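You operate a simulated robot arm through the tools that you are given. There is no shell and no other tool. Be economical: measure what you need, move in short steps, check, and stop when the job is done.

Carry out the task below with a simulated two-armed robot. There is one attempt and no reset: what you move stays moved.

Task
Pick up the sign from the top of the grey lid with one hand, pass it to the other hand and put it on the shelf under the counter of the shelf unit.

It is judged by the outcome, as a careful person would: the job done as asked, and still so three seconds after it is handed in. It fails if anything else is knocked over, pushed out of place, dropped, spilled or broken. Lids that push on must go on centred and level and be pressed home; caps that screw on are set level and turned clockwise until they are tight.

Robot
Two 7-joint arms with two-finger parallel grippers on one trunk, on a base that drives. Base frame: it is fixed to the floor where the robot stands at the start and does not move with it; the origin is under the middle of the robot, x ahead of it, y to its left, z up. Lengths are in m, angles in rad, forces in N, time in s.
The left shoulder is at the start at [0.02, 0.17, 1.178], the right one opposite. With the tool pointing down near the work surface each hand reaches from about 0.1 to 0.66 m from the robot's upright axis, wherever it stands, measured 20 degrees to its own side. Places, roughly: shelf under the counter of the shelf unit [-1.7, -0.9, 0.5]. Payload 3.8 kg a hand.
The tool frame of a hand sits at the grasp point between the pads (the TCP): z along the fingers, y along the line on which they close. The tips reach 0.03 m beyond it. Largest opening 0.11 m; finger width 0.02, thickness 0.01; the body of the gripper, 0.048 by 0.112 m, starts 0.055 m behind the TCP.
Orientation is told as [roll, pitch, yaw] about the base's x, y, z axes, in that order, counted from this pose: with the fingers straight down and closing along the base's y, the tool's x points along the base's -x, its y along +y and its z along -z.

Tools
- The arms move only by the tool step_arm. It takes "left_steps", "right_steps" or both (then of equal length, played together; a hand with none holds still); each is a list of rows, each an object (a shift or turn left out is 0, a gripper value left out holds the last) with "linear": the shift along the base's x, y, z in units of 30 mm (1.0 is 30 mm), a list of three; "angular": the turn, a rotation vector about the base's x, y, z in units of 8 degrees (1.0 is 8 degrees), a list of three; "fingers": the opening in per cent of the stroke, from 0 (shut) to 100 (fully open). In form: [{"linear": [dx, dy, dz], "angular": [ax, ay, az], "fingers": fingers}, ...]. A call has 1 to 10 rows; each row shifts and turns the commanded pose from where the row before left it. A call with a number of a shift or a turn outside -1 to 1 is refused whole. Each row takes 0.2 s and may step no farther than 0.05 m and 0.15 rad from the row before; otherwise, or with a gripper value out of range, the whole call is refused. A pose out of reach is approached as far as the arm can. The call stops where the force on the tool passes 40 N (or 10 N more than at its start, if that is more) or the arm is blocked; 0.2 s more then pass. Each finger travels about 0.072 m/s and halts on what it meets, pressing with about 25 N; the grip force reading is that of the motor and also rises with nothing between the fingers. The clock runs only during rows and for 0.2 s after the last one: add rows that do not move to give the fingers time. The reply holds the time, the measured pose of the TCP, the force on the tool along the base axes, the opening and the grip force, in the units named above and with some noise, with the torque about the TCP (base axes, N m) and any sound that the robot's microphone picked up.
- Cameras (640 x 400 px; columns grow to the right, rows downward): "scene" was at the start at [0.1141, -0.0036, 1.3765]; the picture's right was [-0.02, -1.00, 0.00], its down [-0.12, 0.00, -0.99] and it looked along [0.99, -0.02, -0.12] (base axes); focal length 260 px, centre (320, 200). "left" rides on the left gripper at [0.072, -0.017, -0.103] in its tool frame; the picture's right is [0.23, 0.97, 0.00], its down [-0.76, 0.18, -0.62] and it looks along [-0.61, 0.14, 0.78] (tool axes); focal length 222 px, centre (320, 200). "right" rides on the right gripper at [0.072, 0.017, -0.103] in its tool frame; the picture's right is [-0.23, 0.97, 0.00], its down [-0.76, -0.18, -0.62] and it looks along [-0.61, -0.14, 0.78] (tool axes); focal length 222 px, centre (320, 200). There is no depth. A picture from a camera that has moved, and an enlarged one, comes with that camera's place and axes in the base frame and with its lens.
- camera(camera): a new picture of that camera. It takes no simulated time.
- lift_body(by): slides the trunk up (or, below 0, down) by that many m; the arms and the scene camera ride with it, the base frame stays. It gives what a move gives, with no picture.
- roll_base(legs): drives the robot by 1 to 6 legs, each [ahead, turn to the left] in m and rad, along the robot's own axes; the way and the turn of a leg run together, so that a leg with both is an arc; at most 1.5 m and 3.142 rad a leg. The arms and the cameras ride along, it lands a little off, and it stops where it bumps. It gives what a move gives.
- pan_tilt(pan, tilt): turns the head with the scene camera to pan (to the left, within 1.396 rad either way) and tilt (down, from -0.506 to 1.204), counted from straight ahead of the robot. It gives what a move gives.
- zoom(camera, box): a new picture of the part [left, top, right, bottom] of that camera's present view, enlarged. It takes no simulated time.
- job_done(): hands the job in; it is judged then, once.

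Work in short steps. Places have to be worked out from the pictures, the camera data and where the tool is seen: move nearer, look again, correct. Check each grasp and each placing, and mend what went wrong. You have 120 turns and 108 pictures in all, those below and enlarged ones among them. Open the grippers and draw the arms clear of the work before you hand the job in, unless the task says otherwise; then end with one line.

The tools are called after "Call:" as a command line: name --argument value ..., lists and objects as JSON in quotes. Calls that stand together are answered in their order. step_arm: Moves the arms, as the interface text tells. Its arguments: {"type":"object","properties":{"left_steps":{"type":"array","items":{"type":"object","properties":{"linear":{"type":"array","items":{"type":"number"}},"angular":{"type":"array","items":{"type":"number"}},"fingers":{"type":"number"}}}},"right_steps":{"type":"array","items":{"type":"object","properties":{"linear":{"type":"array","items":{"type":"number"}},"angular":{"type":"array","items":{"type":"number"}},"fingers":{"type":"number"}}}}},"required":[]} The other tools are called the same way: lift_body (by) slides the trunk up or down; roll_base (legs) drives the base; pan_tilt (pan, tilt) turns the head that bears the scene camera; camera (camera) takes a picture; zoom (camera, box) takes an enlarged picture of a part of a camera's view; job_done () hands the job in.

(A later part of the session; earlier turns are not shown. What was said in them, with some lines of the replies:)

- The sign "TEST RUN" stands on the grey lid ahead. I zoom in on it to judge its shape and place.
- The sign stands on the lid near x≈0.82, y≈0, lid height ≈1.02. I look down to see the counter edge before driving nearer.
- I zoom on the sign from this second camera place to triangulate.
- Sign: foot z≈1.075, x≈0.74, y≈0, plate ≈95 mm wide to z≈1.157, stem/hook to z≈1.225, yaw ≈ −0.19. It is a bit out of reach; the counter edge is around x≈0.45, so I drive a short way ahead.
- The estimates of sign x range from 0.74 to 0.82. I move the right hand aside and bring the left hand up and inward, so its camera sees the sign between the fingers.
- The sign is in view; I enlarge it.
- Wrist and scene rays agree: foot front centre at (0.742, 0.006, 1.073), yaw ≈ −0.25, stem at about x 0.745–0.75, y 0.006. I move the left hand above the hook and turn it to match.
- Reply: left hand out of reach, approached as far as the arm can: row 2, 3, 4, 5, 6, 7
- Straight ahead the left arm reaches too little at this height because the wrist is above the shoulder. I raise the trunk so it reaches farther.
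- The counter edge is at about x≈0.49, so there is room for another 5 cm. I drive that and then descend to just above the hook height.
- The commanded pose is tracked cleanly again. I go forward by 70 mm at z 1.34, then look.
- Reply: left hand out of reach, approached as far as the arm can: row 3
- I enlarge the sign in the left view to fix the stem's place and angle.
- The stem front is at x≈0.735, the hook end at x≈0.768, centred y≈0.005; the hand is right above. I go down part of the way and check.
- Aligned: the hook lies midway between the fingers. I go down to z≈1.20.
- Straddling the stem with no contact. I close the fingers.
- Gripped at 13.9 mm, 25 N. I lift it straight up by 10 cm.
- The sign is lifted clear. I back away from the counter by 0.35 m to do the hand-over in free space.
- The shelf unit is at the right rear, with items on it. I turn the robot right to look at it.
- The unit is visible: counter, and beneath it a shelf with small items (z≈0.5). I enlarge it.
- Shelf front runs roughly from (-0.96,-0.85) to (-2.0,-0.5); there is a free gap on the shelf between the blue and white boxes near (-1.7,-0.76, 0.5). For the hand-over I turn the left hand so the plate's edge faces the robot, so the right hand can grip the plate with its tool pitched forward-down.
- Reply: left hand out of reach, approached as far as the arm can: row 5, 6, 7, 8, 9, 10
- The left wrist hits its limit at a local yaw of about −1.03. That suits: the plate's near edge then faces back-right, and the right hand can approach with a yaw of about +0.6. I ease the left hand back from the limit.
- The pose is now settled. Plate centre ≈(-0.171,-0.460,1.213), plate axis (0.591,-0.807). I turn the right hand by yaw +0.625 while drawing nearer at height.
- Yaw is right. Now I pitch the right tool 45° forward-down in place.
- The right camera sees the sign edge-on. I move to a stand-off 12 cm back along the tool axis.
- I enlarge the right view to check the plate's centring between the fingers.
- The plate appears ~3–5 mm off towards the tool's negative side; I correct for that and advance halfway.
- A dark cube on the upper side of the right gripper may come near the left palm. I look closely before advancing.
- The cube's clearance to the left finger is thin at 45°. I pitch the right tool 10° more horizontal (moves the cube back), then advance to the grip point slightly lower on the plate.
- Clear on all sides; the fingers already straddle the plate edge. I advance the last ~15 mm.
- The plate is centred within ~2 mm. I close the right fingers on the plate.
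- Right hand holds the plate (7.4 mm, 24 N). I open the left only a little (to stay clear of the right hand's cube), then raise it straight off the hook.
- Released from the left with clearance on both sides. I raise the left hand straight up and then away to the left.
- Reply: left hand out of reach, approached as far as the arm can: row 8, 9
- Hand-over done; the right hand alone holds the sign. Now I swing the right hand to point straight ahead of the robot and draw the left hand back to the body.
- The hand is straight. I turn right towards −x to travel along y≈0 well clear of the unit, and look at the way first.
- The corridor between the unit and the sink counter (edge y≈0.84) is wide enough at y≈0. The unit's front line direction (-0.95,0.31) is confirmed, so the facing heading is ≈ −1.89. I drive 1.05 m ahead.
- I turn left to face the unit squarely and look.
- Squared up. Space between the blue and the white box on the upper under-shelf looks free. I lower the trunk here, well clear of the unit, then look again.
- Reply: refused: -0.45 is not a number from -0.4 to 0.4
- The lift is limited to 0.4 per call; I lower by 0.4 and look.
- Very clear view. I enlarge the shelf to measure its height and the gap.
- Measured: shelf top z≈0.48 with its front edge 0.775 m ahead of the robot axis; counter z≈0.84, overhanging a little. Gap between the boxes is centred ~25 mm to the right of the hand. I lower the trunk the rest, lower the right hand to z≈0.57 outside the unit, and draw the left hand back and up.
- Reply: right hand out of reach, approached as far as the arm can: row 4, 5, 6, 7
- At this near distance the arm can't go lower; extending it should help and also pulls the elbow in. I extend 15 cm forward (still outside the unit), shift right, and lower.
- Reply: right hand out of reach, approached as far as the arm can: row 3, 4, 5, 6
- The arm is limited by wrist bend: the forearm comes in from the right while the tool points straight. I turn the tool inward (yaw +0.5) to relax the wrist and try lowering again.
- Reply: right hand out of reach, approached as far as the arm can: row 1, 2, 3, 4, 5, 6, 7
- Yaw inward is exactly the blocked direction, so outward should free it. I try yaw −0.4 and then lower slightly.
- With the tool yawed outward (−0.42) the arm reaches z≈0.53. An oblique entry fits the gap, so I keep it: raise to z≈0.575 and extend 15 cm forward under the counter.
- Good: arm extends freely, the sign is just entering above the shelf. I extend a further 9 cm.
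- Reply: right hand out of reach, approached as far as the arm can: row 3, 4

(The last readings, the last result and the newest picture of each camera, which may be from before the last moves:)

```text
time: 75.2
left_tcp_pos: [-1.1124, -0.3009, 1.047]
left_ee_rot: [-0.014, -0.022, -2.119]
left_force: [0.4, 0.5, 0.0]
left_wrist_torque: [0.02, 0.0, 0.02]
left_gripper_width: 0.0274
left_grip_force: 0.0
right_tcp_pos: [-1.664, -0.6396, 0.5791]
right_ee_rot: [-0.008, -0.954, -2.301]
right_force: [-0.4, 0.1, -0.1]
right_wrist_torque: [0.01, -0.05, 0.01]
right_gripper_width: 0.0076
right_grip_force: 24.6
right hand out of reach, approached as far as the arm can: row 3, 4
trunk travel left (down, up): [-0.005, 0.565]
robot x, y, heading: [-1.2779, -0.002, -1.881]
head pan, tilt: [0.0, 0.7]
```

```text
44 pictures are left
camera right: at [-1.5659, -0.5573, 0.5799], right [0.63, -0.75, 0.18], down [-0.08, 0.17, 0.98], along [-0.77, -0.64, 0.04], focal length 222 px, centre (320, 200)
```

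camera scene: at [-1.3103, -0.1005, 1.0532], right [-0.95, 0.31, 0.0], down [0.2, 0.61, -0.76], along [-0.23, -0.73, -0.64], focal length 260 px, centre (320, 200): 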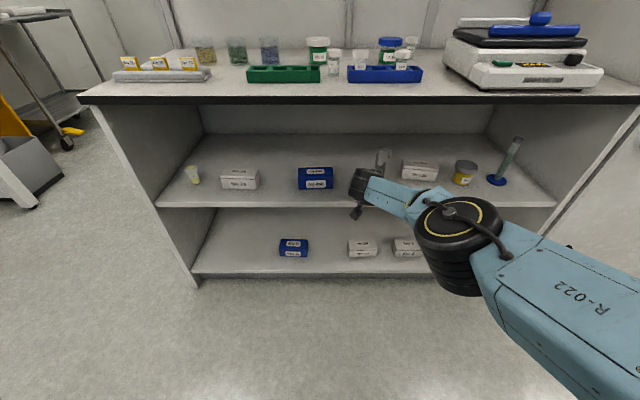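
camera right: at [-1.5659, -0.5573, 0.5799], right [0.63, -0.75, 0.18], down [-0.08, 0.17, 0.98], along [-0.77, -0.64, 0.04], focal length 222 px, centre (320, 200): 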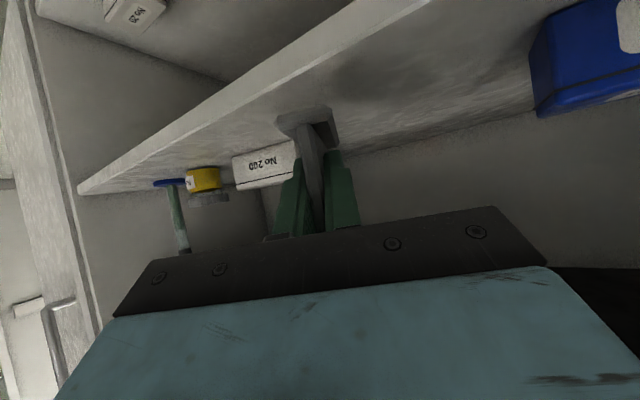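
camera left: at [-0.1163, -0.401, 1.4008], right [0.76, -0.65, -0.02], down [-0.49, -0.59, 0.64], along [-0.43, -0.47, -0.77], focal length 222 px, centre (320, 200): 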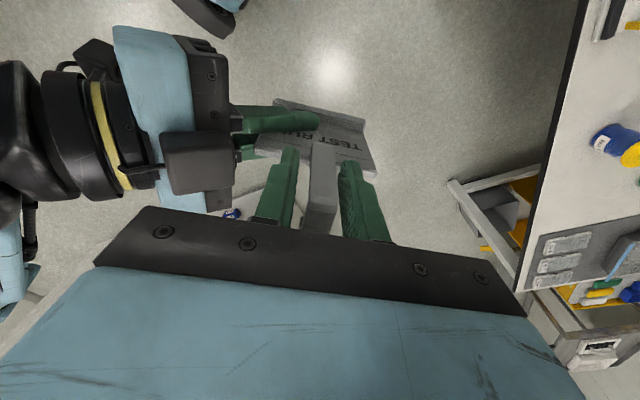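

The arm is nearly straight with the elbow low and well in front of the shelf. The TCP needs ~12 cm more plus some slack, so I drive the base ahead 0.14 m.

Call:
roll_base --legs '[[0.14, 0.0]]'

Call:
camera --camera "scene"

Call:
camera --camera "right"

```text
time: 76.5
left_tcp_pos: [-1.1536, -0.4335, 1.0477]
left_ee_rot: [-0.015, -0.022, -2.114]
left_force: [0.8, -0.5, -0.5]
left_wrist_torque: [0.03, 0.0, 0.01]
left_gripper_width: 0.0274
left_grip_force: 0.1
right_tcp_pos: [-1.7048, -0.7731, 0.5797]
right_ee_rot: [-0.008, -0.953, -2.298]
right_force: [0.0, 0.7, 0.5]
right_wrist_torque: [-0.01, -0.03, -0.01]
right_gripper_width: 0.0076
right_grip_force: 25.5
trunk travel left (down, up): [-0.005, 0.565]
robot x, y, heading: [-1.3235, -0.1267, -1.88]
head pan, tilt: [0.0, 0.7]
```

```text
43 pictures are left
camera scene: at [-1.3526, -0.2331, 1.0531], right [-0.95, 0.3, 0.0], down [0.2, 0.61, -0.76], along [-0.23, -0.73, -0.64], focal length 260 px, centre (320, 200)
```

scene: 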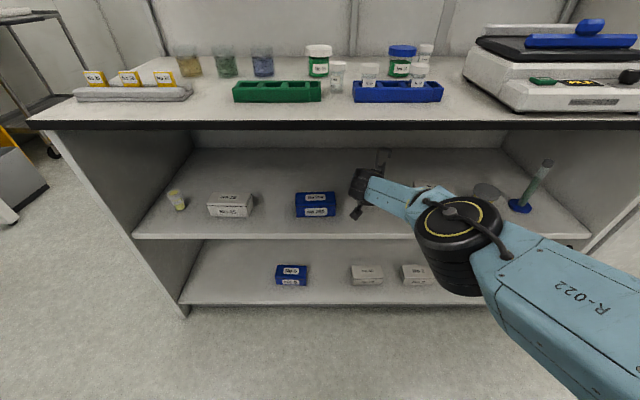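

```text
42 pictures are left
camera right: at [-1.6074, -0.6902, 0.5797], right [0.64, -0.75, 0.18], down [-0.08, 0.17, 0.98], along [-0.77, -0.64, 0.04], focal length 222 px, centre (320, 200)
```

right: 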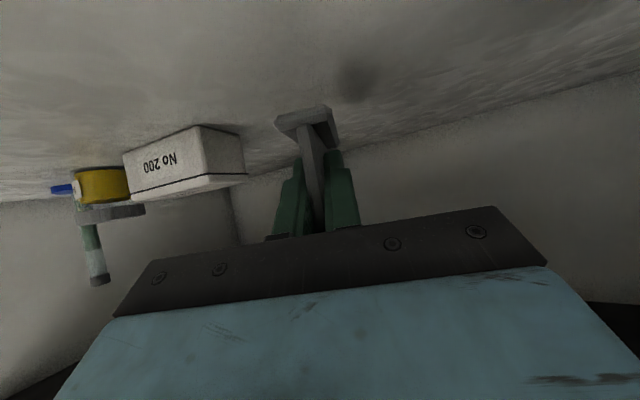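

The sign is ~7 cm inside the shelf edge, in the middle of the gap, ~6 cm above the shelf. I lower in small steps.

Call:
step_arm --right_steps '[{"linear": [0.05, 0.16, -0.5]}, {"linear": [0.05, 0.16, -0.5]}, {"linear": [0, 0, -0.3]}, {}]'

Call:
camera --camera "right"

Call:
zoom --camera "scene" --box '[280, 120, 520, 270]'

```text
time: 77.5
left_tcp_pos: [-1.1542, -0.4333, 1.0475]
left_ee_rot: [-0.014, -0.022, -2.116]
left_force: [-0.7, -0.4, 0.7]
left_wrist_torque: [0.0, 0.01, 0.0]
left_gripper_width: 0.0276
left_grip_force: 0.0
right_tcp_pos: [-1.7016, -0.7614, 0.5505]
right_ee_rot: [-0.008, -0.953, -2.299]
right_force: [0.1, 0.6, -0.6]
right_wrist_torque: [0.01, 0.01, 0.0]
right_gripper_width: 0.0076
right_grip_force: 26.0
right hand out of reach, approached as far as the arm can: row 3
trunk travel left (down, up): [-0.005, 0.565]
robot x, y, heading: [-1.3228, -0.1309, -1.876]
head pan, tilt: [0.0, 0.7]
```

```text
41 pictures are left
camera right: at [-1.6042, -0.6786, 0.5503], right [0.64, -0.75, 0.18], down [-0.08, 0.17, 0.98], along [-0.77, -0.64, 0.04], focal length 222 px, centre (320, 200)
```

right: 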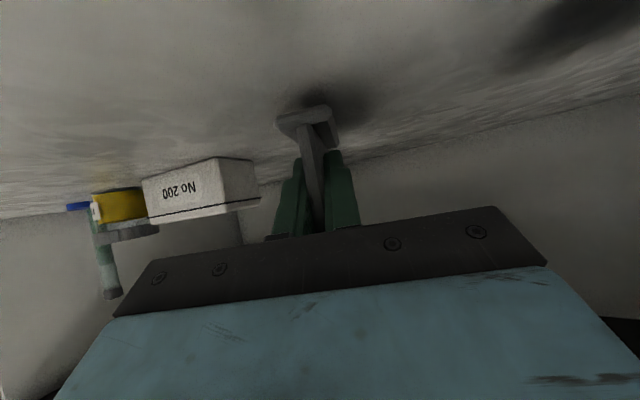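

```text
2.67 times, centred on (400, 195) of scene
camera zoom: at [-1.3525, -0.2329, 1.0532], right [-0.95, 0.3, 0.0], down [0.2, 0.61, -0.76], along [-0.23, -0.73, -0.64], focal length 693 px, centre (107, 213)
```

zoom: 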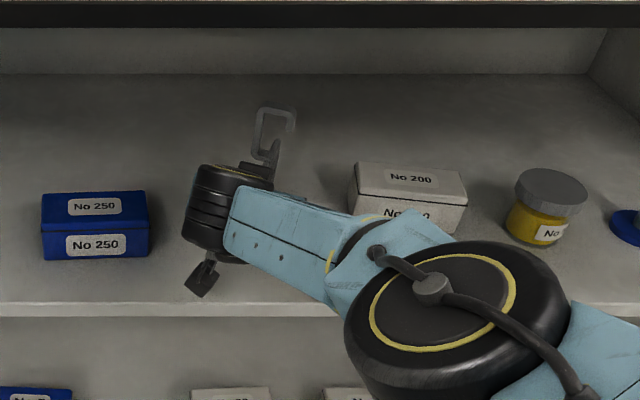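

About 3 cm remain; the arm is near full stretch, so I lower while drawing back slightly.

Call:
step_arm --right_steps '[{"linear": [0.06, 0.2, -0.35]}, {"linear": [0.06, 0.2, -0.3]}, {}]'

Call:
camera --camera "right"

```text
time: 78.3
left_tcp_pos: [-1.153, -0.4317, 1.0475]
left_ee_rot: [-0.013, -0.022, -2.115]
left_force: [0.0, -0.6, 0.5]
left_wrist_torque: [-0.01, -0.01, 0.03]
left_gripper_width: 0.0274
left_grip_force: 0.0
right_tcp_pos: [-1.6983, -0.75, 0.5353]
right_ee_rot: [-0.005, -0.959, -2.302]
right_force: [-2.8, -6.2, 20.6]
right_wrist_torque: [-0.09, -0.09, 0.01]
right_gripper_width: 0.0079
right_grip_force: 25.6
trunk travel left (down, up): [-0.005, 0.565]
robot x, y, heading: [-1.3199, -0.1282, -1.881]
head pan, tilt: [0.0, 0.7]
```

```text
39 pictures are left
camera right: at [-1.601, -0.6669, 0.5347], right [0.64, -0.75, 0.18], down [-0.08, 0.17, 0.98], along [-0.77, -0.64, 0.05], focal length 222 px, centre (320, 200)
```

right: 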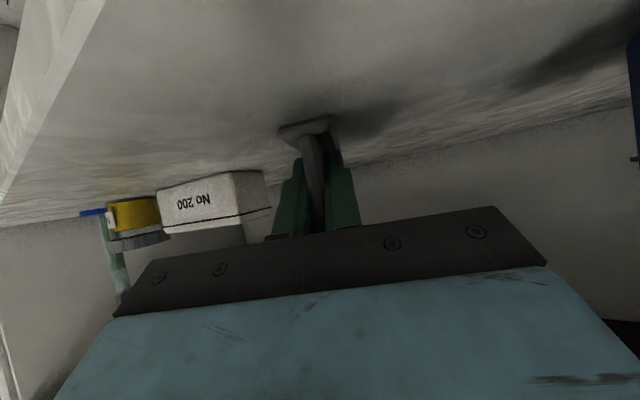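

20 N upward at z=0.535: the foot has met the shelf (shelf ≈0.498, matching 0.5). I verify in an enlarged view.

Call:
zoom --camera "right" --box '[240, 90, 400, 190]'

Call:
zoom --camera "scene" --box '[320, 130, 480, 230]'

```text
4.00 times, centred on (320, 140) of right
camera zoom: at [-1.601, -0.6669, 0.5347], right [0.64, -0.75, 0.18], down [-0.08, 0.17, 0.98], along [-0.77, -0.64, 0.05], focal length 888 px, centre (320, 440)
```

zoom: 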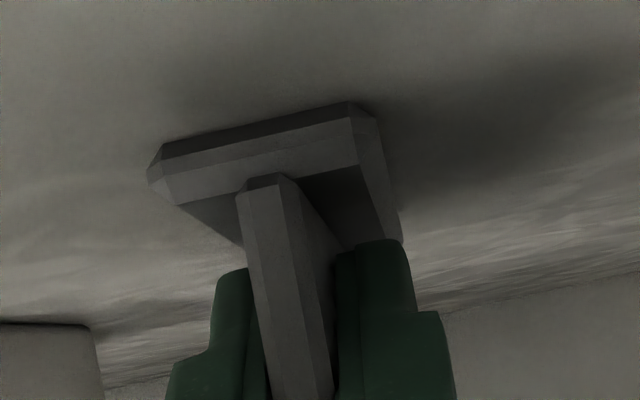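

```text
4.00 times, centred on (400, 180) of scene
camera zoom: at [-1.3517, -0.2317, 1.0535], right [-0.95, 0.3, 0.0], down [0.2, 0.61, -0.77], along [-0.23, -0.73, -0.64], focal length 1039 px, centre (0, 280)
```

zoom: 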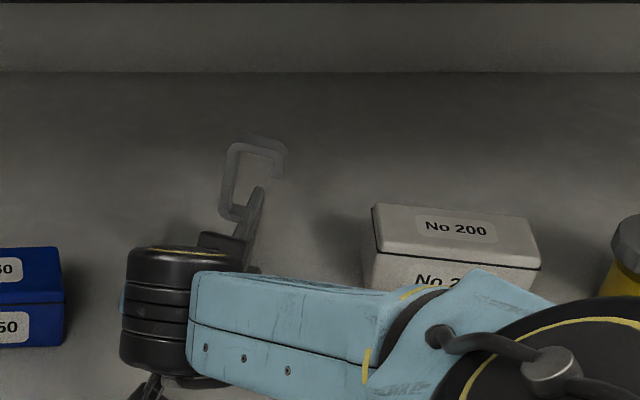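

The foot rests flat on the shelf. I ease the push slightly and open the fingers to ~60 %.

Call:
step_arm --right_steps '[{"linear": [0, 0, 0.05]}, {"fingers": 20}, {"fingers": 40}, {"fingers": 60}, {"fingers": 60}, {"fingers": 60}]'

Call:
zoom --camera "right" --box '[160, 50, 480, 250]'

```text
time: 79.7
left_tcp_pos: [-1.1547, -0.4327, 1.0484]
left_ee_rot: [-0.015, -0.02, -2.115]
left_force: [0.6, 0.1, -0.5]
left_wrist_torque: [0.03, 0.01, -0.01]
left_gripper_width: 0.0277
left_grip_force: 0.1
right_tcp_pos: [-1.6983, -0.7478, 0.5323]
right_ee_rot: [-0.009, -0.955, -2.301]
right_force: [-3.8, 2.7, 12.7]
right_wrist_torque: [-0.39, -0.05, -0.11]
right_gripper_width: 0.0636
right_grip_force: 0.2
trunk travel left (down, up): [-0.005, 0.565]
robot x, y, heading: [-1.322, -0.1304, -1.876]
head pan, tilt: [0.0, 0.7]
```

```text
2.00 times, centred on (320, 150) of right
camera zoom: at [-1.6007, -0.6653, 0.5332], right [0.63, -0.75, 0.18], down [-0.08, 0.17, 0.98], along [-0.77, -0.64, 0.04], focal length 444 px, centre (320, 300)
```

zoom: 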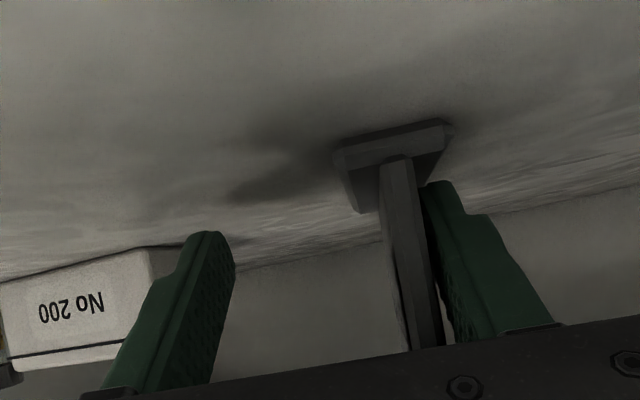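

The left finger tip is pressing on the foot (12.7 N) and dragged the sign ~2 cm aside; it still stands upright. I raise the hand slightly to unload it.

Call:
step_arm --right_steps '[{"linear": [0, 0, 0.2]}, {"linear": [0, 0, 0.2]}, {}]'

Call:
zoom --camera "right" --box '[160, 50, 480, 250]'

```text
time: 80.5
left_tcp_pos: [-1.1546, -0.4338, 1.0476]
left_ee_rot: [-0.015, -0.022, -2.116]
left_force: [0.3, -0.7, -0.9]
left_wrist_torque: [0.04, -0.01, 0.01]
left_gripper_width: 0.0277
left_grip_force: 0.0
right_tcp_pos: [-1.6981, -0.7469, 0.5438]
right_ee_rot: [-0.009, -0.953, -2.296]
right_force: [-0.2, -0.2, -0.4]
right_wrist_torque: [0.03, -0.01, -0.01]
right_gripper_width: 0.0658
right_grip_force: 0.0
trunk travel left (down, up): [-0.005, 0.565]
robot x, y, heading: [-1.3204, -0.1286, -1.882]
head pan, tilt: [0.0, 0.7]
```

```text
2.00 times, centred on (320, 150) of right
camera zoom: at [-1.6, -0.6659, 0.5443], right [0.64, -0.75, 0.18], down [-0.08, 0.17, 0.98], along [-0.77, -0.64, 0.04], focal length 444 px, centre (320, 300)
```

zoom: 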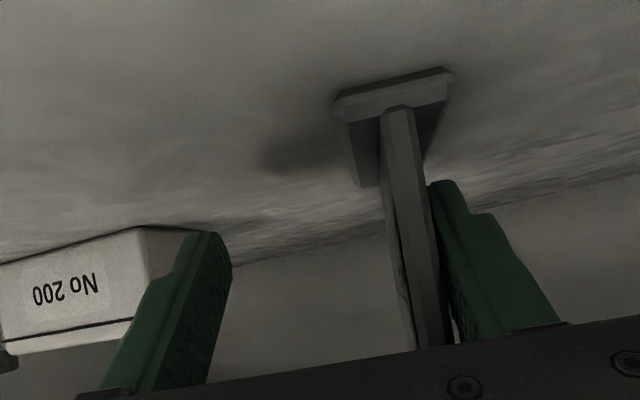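

Forces are zero and the sign stands free. I shift the hand 8 mm to centre on the plate, then withdraw backwards, rising slightly.

Call:
step_arm --right_steps '[{"linear": [0.2, -0.18, 0.1]}, {"linear": [0.1, 0.11, 0.1]}, {"linear": [0.5, 0.56, 0.2]}, {}]'

Call:
zoom --camera "right" --box '[160, 50, 480, 250]'

```text
time: 81.5
left_tcp_pos: [-1.1543, -0.4327, 1.0463]
left_ee_rot: [-0.013, -0.021, -2.115]
left_force: [-0.4, -0.1, 0.3]
left_wrist_torque: [-0.03, -0.01, 0.02]
left_gripper_width: 0.0274
left_grip_force: 0.0
right_tcp_pos: [-1.6737, -0.7334, 0.5573]
right_ee_rot: [-0.009, -0.953, -2.297]
right_force: [-0.1, -0.1, 0.3]
right_wrist_torque: [0.0, -0.01, 0.0]
right_gripper_width: 0.0659
right_grip_force: 0.0
trunk travel left (down, up): [-0.005, 0.565]
robot x, y, heading: [-1.3197, -0.1304, -1.877]
head pan, tilt: [0.0, 0.7]
```

```text
2.00 times, centred on (320, 150) of right
camera zoom: at [-1.5762, -0.6509, 0.558], right [0.64, -0.75, 0.18], down [-0.08, 0.17, 0.98], along [-0.77, -0.64, 0.04], focal length 444 px, centre (320, 300)
```

zoom: 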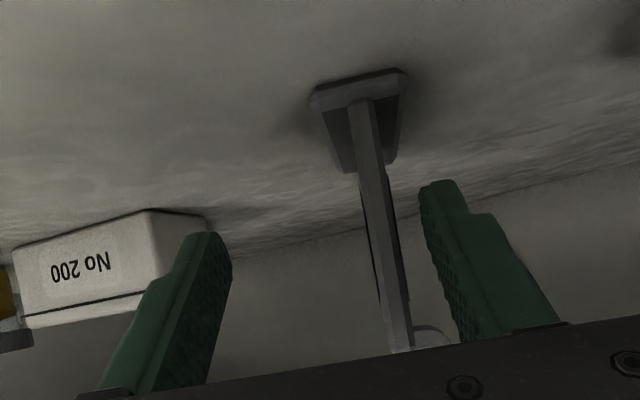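

Free on both sides. I continue drawing back with the arm.

Call:
step_arm --right_steps '[{"linear": [0.5, 0.56, 0.1]}, {"linear": [0.5, 0.56, 0.1]}, {"linear": [0.5, 0.56, 0]}, {"linear": [0.5, 0.56, 0]}, {}]'

Call:
camera --camera "right"

Call:
camera --camera "scene"

```text
time: 82.7
left_tcp_pos: [-1.1551, -0.4328, 1.0465]
left_ee_rot: [-0.014, -0.022, -2.115]
left_force: [-0.2, 0.0, -0.2]
left_wrist_torque: [0.01, -0.02, 0.04]
left_gripper_width: 0.0274
left_grip_force: 0.0
right_tcp_pos: [-1.615, -0.6676, 0.5622]
right_ee_rot: [-0.006, -0.955, -2.299]
right_force: [-1.0, 0.6, 0.1]
right_wrist_torque: [0.01, 0.0, -0.01]
right_gripper_width: 0.0659
right_grip_force: 0.1
trunk travel left (down, up): [-0.005, 0.565]
robot x, y, heading: [-1.3188, -0.1325, -1.882]
head pan, tilt: [0.0, 0.7]
```

```text
33 pictures are left
camera right: at [-1.517, -0.585, 0.5625], right [0.63, -0.75, 0.18], down [-0.08, 0.17, 0.98], along [-0.77, -0.64, 0.04], focal length 222 px, centre (320, 200)
```

right: 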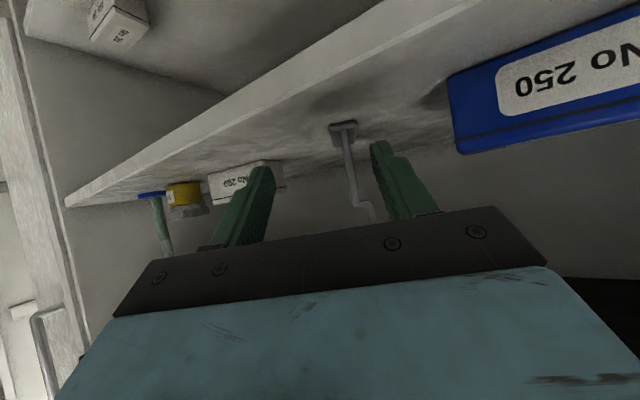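

```text
32 pictures are left
camera scene: at [-1.3525, -0.2328, 1.0532], right [-0.95, 0.3, 0.0], down [0.2, 0.61, -0.76], along [-0.23, -0.73, -0.64], focal length 260 px, centre (320, 200)
```

scene: 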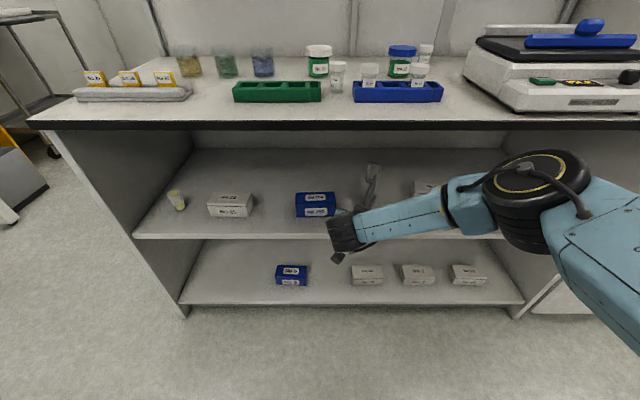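

The sign stands free on the shelf. I back the robot away by 0.3 m so arm and elbow leave the unit.

Call:
roll_base --legs '[[-0.3, 0.0]]'

Call:
camera --camera "scene"

Call:
camera --camera "right"

```text
time: 84.7
left_tcp_pos: [-1.0656, -0.1515, 1.0473]
left_ee_rot: [-0.013, -0.021, -2.12]
left_force: [-0.3, 0.0, 0.6]
left_wrist_torque: [0.02, -0.01, -0.02]
left_gripper_width: 0.0276
left_grip_force: 0.0
right_tcp_pos: [-1.5257, -0.3841, 0.5636]
right_ee_rot: [-0.01, -0.952, -2.304]
right_force: [-0.5, -0.5, 0.0]
right_wrist_torque: [-0.01, -0.04, 0.02]
right_gripper_width: 0.0661
right_grip_force: 0.2
trunk travel left (down, up): [-0.005, 0.565]
robot x, y, heading: [-1.228, 0.15, -1.884]
head pan, tilt: [0.0, 0.7]
```

```text
31 pictures are left
camera scene: at [-1.2621, 0.0491, 1.0532], right [-0.95, 0.31, 0.0], down [0.2, 0.61, -0.77], along [-0.24, -0.73, -0.64], focal length 260 px, centre (320, 200)
```

scene: 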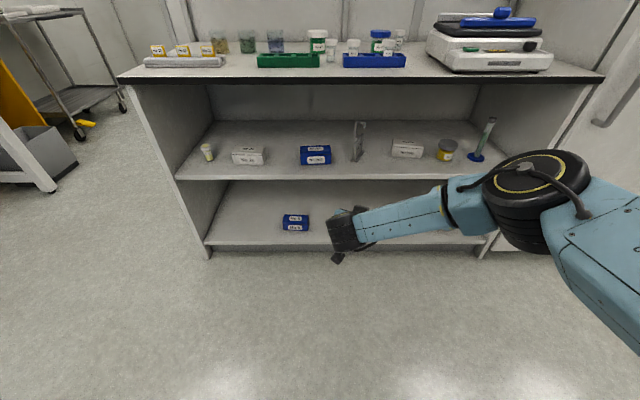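

```text
30 pictures are left
camera right: at [-1.4282, -0.3025, 0.5624], right [0.63, -0.75, 0.18], down [-0.08, 0.17, 0.98], along [-0.77, -0.64, 0.04], focal length 222 px, centre (320, 200)
```

right: 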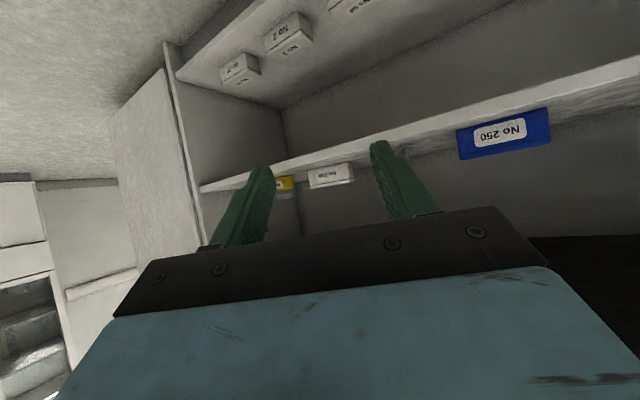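

The sign stands on the shelf between the boxes. One enlarged look to confirm it is upright, and I open both grippers fully.

Call:
zoom --camera "scene" --box '[280, 100, 440, 200]'

Call:
step_arm --left_steps '[{"fingers": 100}, {"fingers": 100}, {"fingers": 100}, {"fingers": 100}]' --right_steps '[{"fingers": 100}, {"fingers": 100}, {"fingers": 100}, {"fingers": 100}]'

```text
4.00 times, centred on (360, 150) of scene
camera zoom: at [-1.2621, 0.0491, 1.0532], right [-0.95, 0.31, 0.0], down [0.2, 0.61, -0.77], along [-0.24, -0.73, -0.64], focal length 1039 px, centre (160, 400)
```

zoom: 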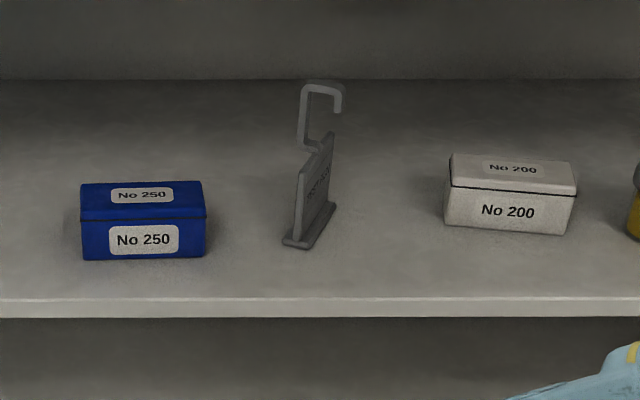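

```text
time: 85.7
left_tcp_pos: [-1.064, -0.1528, 1.0475]
left_ee_rot: [-0.014, -0.021, -2.121]
left_force: [-0.2, 0.9, -0.4]
left_wrist_torque: [0.0, 0.02, 0.03]
left_gripper_width: 0.1103
left_grip_force: 0.0
right_tcp_pos: [-1.5265, -0.3845, 0.5618]
right_ee_rot: [-0.009, -0.954, -2.303]
right_force: [-0.1, 0.9, 0.0]
right_wrist_torque: [-0.01, 0.02, -0.01]
right_gripper_width: 0.11
right_grip_force: 0.0
trunk travel left (down, up): [-0.005, 0.565]
robot x, y, heading: [-1.2315, 0.1509, -1.886]
head pan, tilt: [0.0, 0.7]
```

The sign stands upright on the shelf, nothing else is disturbed, and both hands are open and clear. I hand the job in.

Call:
job_done

```text
The job is handed in.
```

The sign went from the left hand to the right and now stands upright on the shelf under the counter, between the "No 250" and "No 200" boxes. Opening the gripper dragged it about 2 cm sideways, but it stayed standing and I saw nothing else move.
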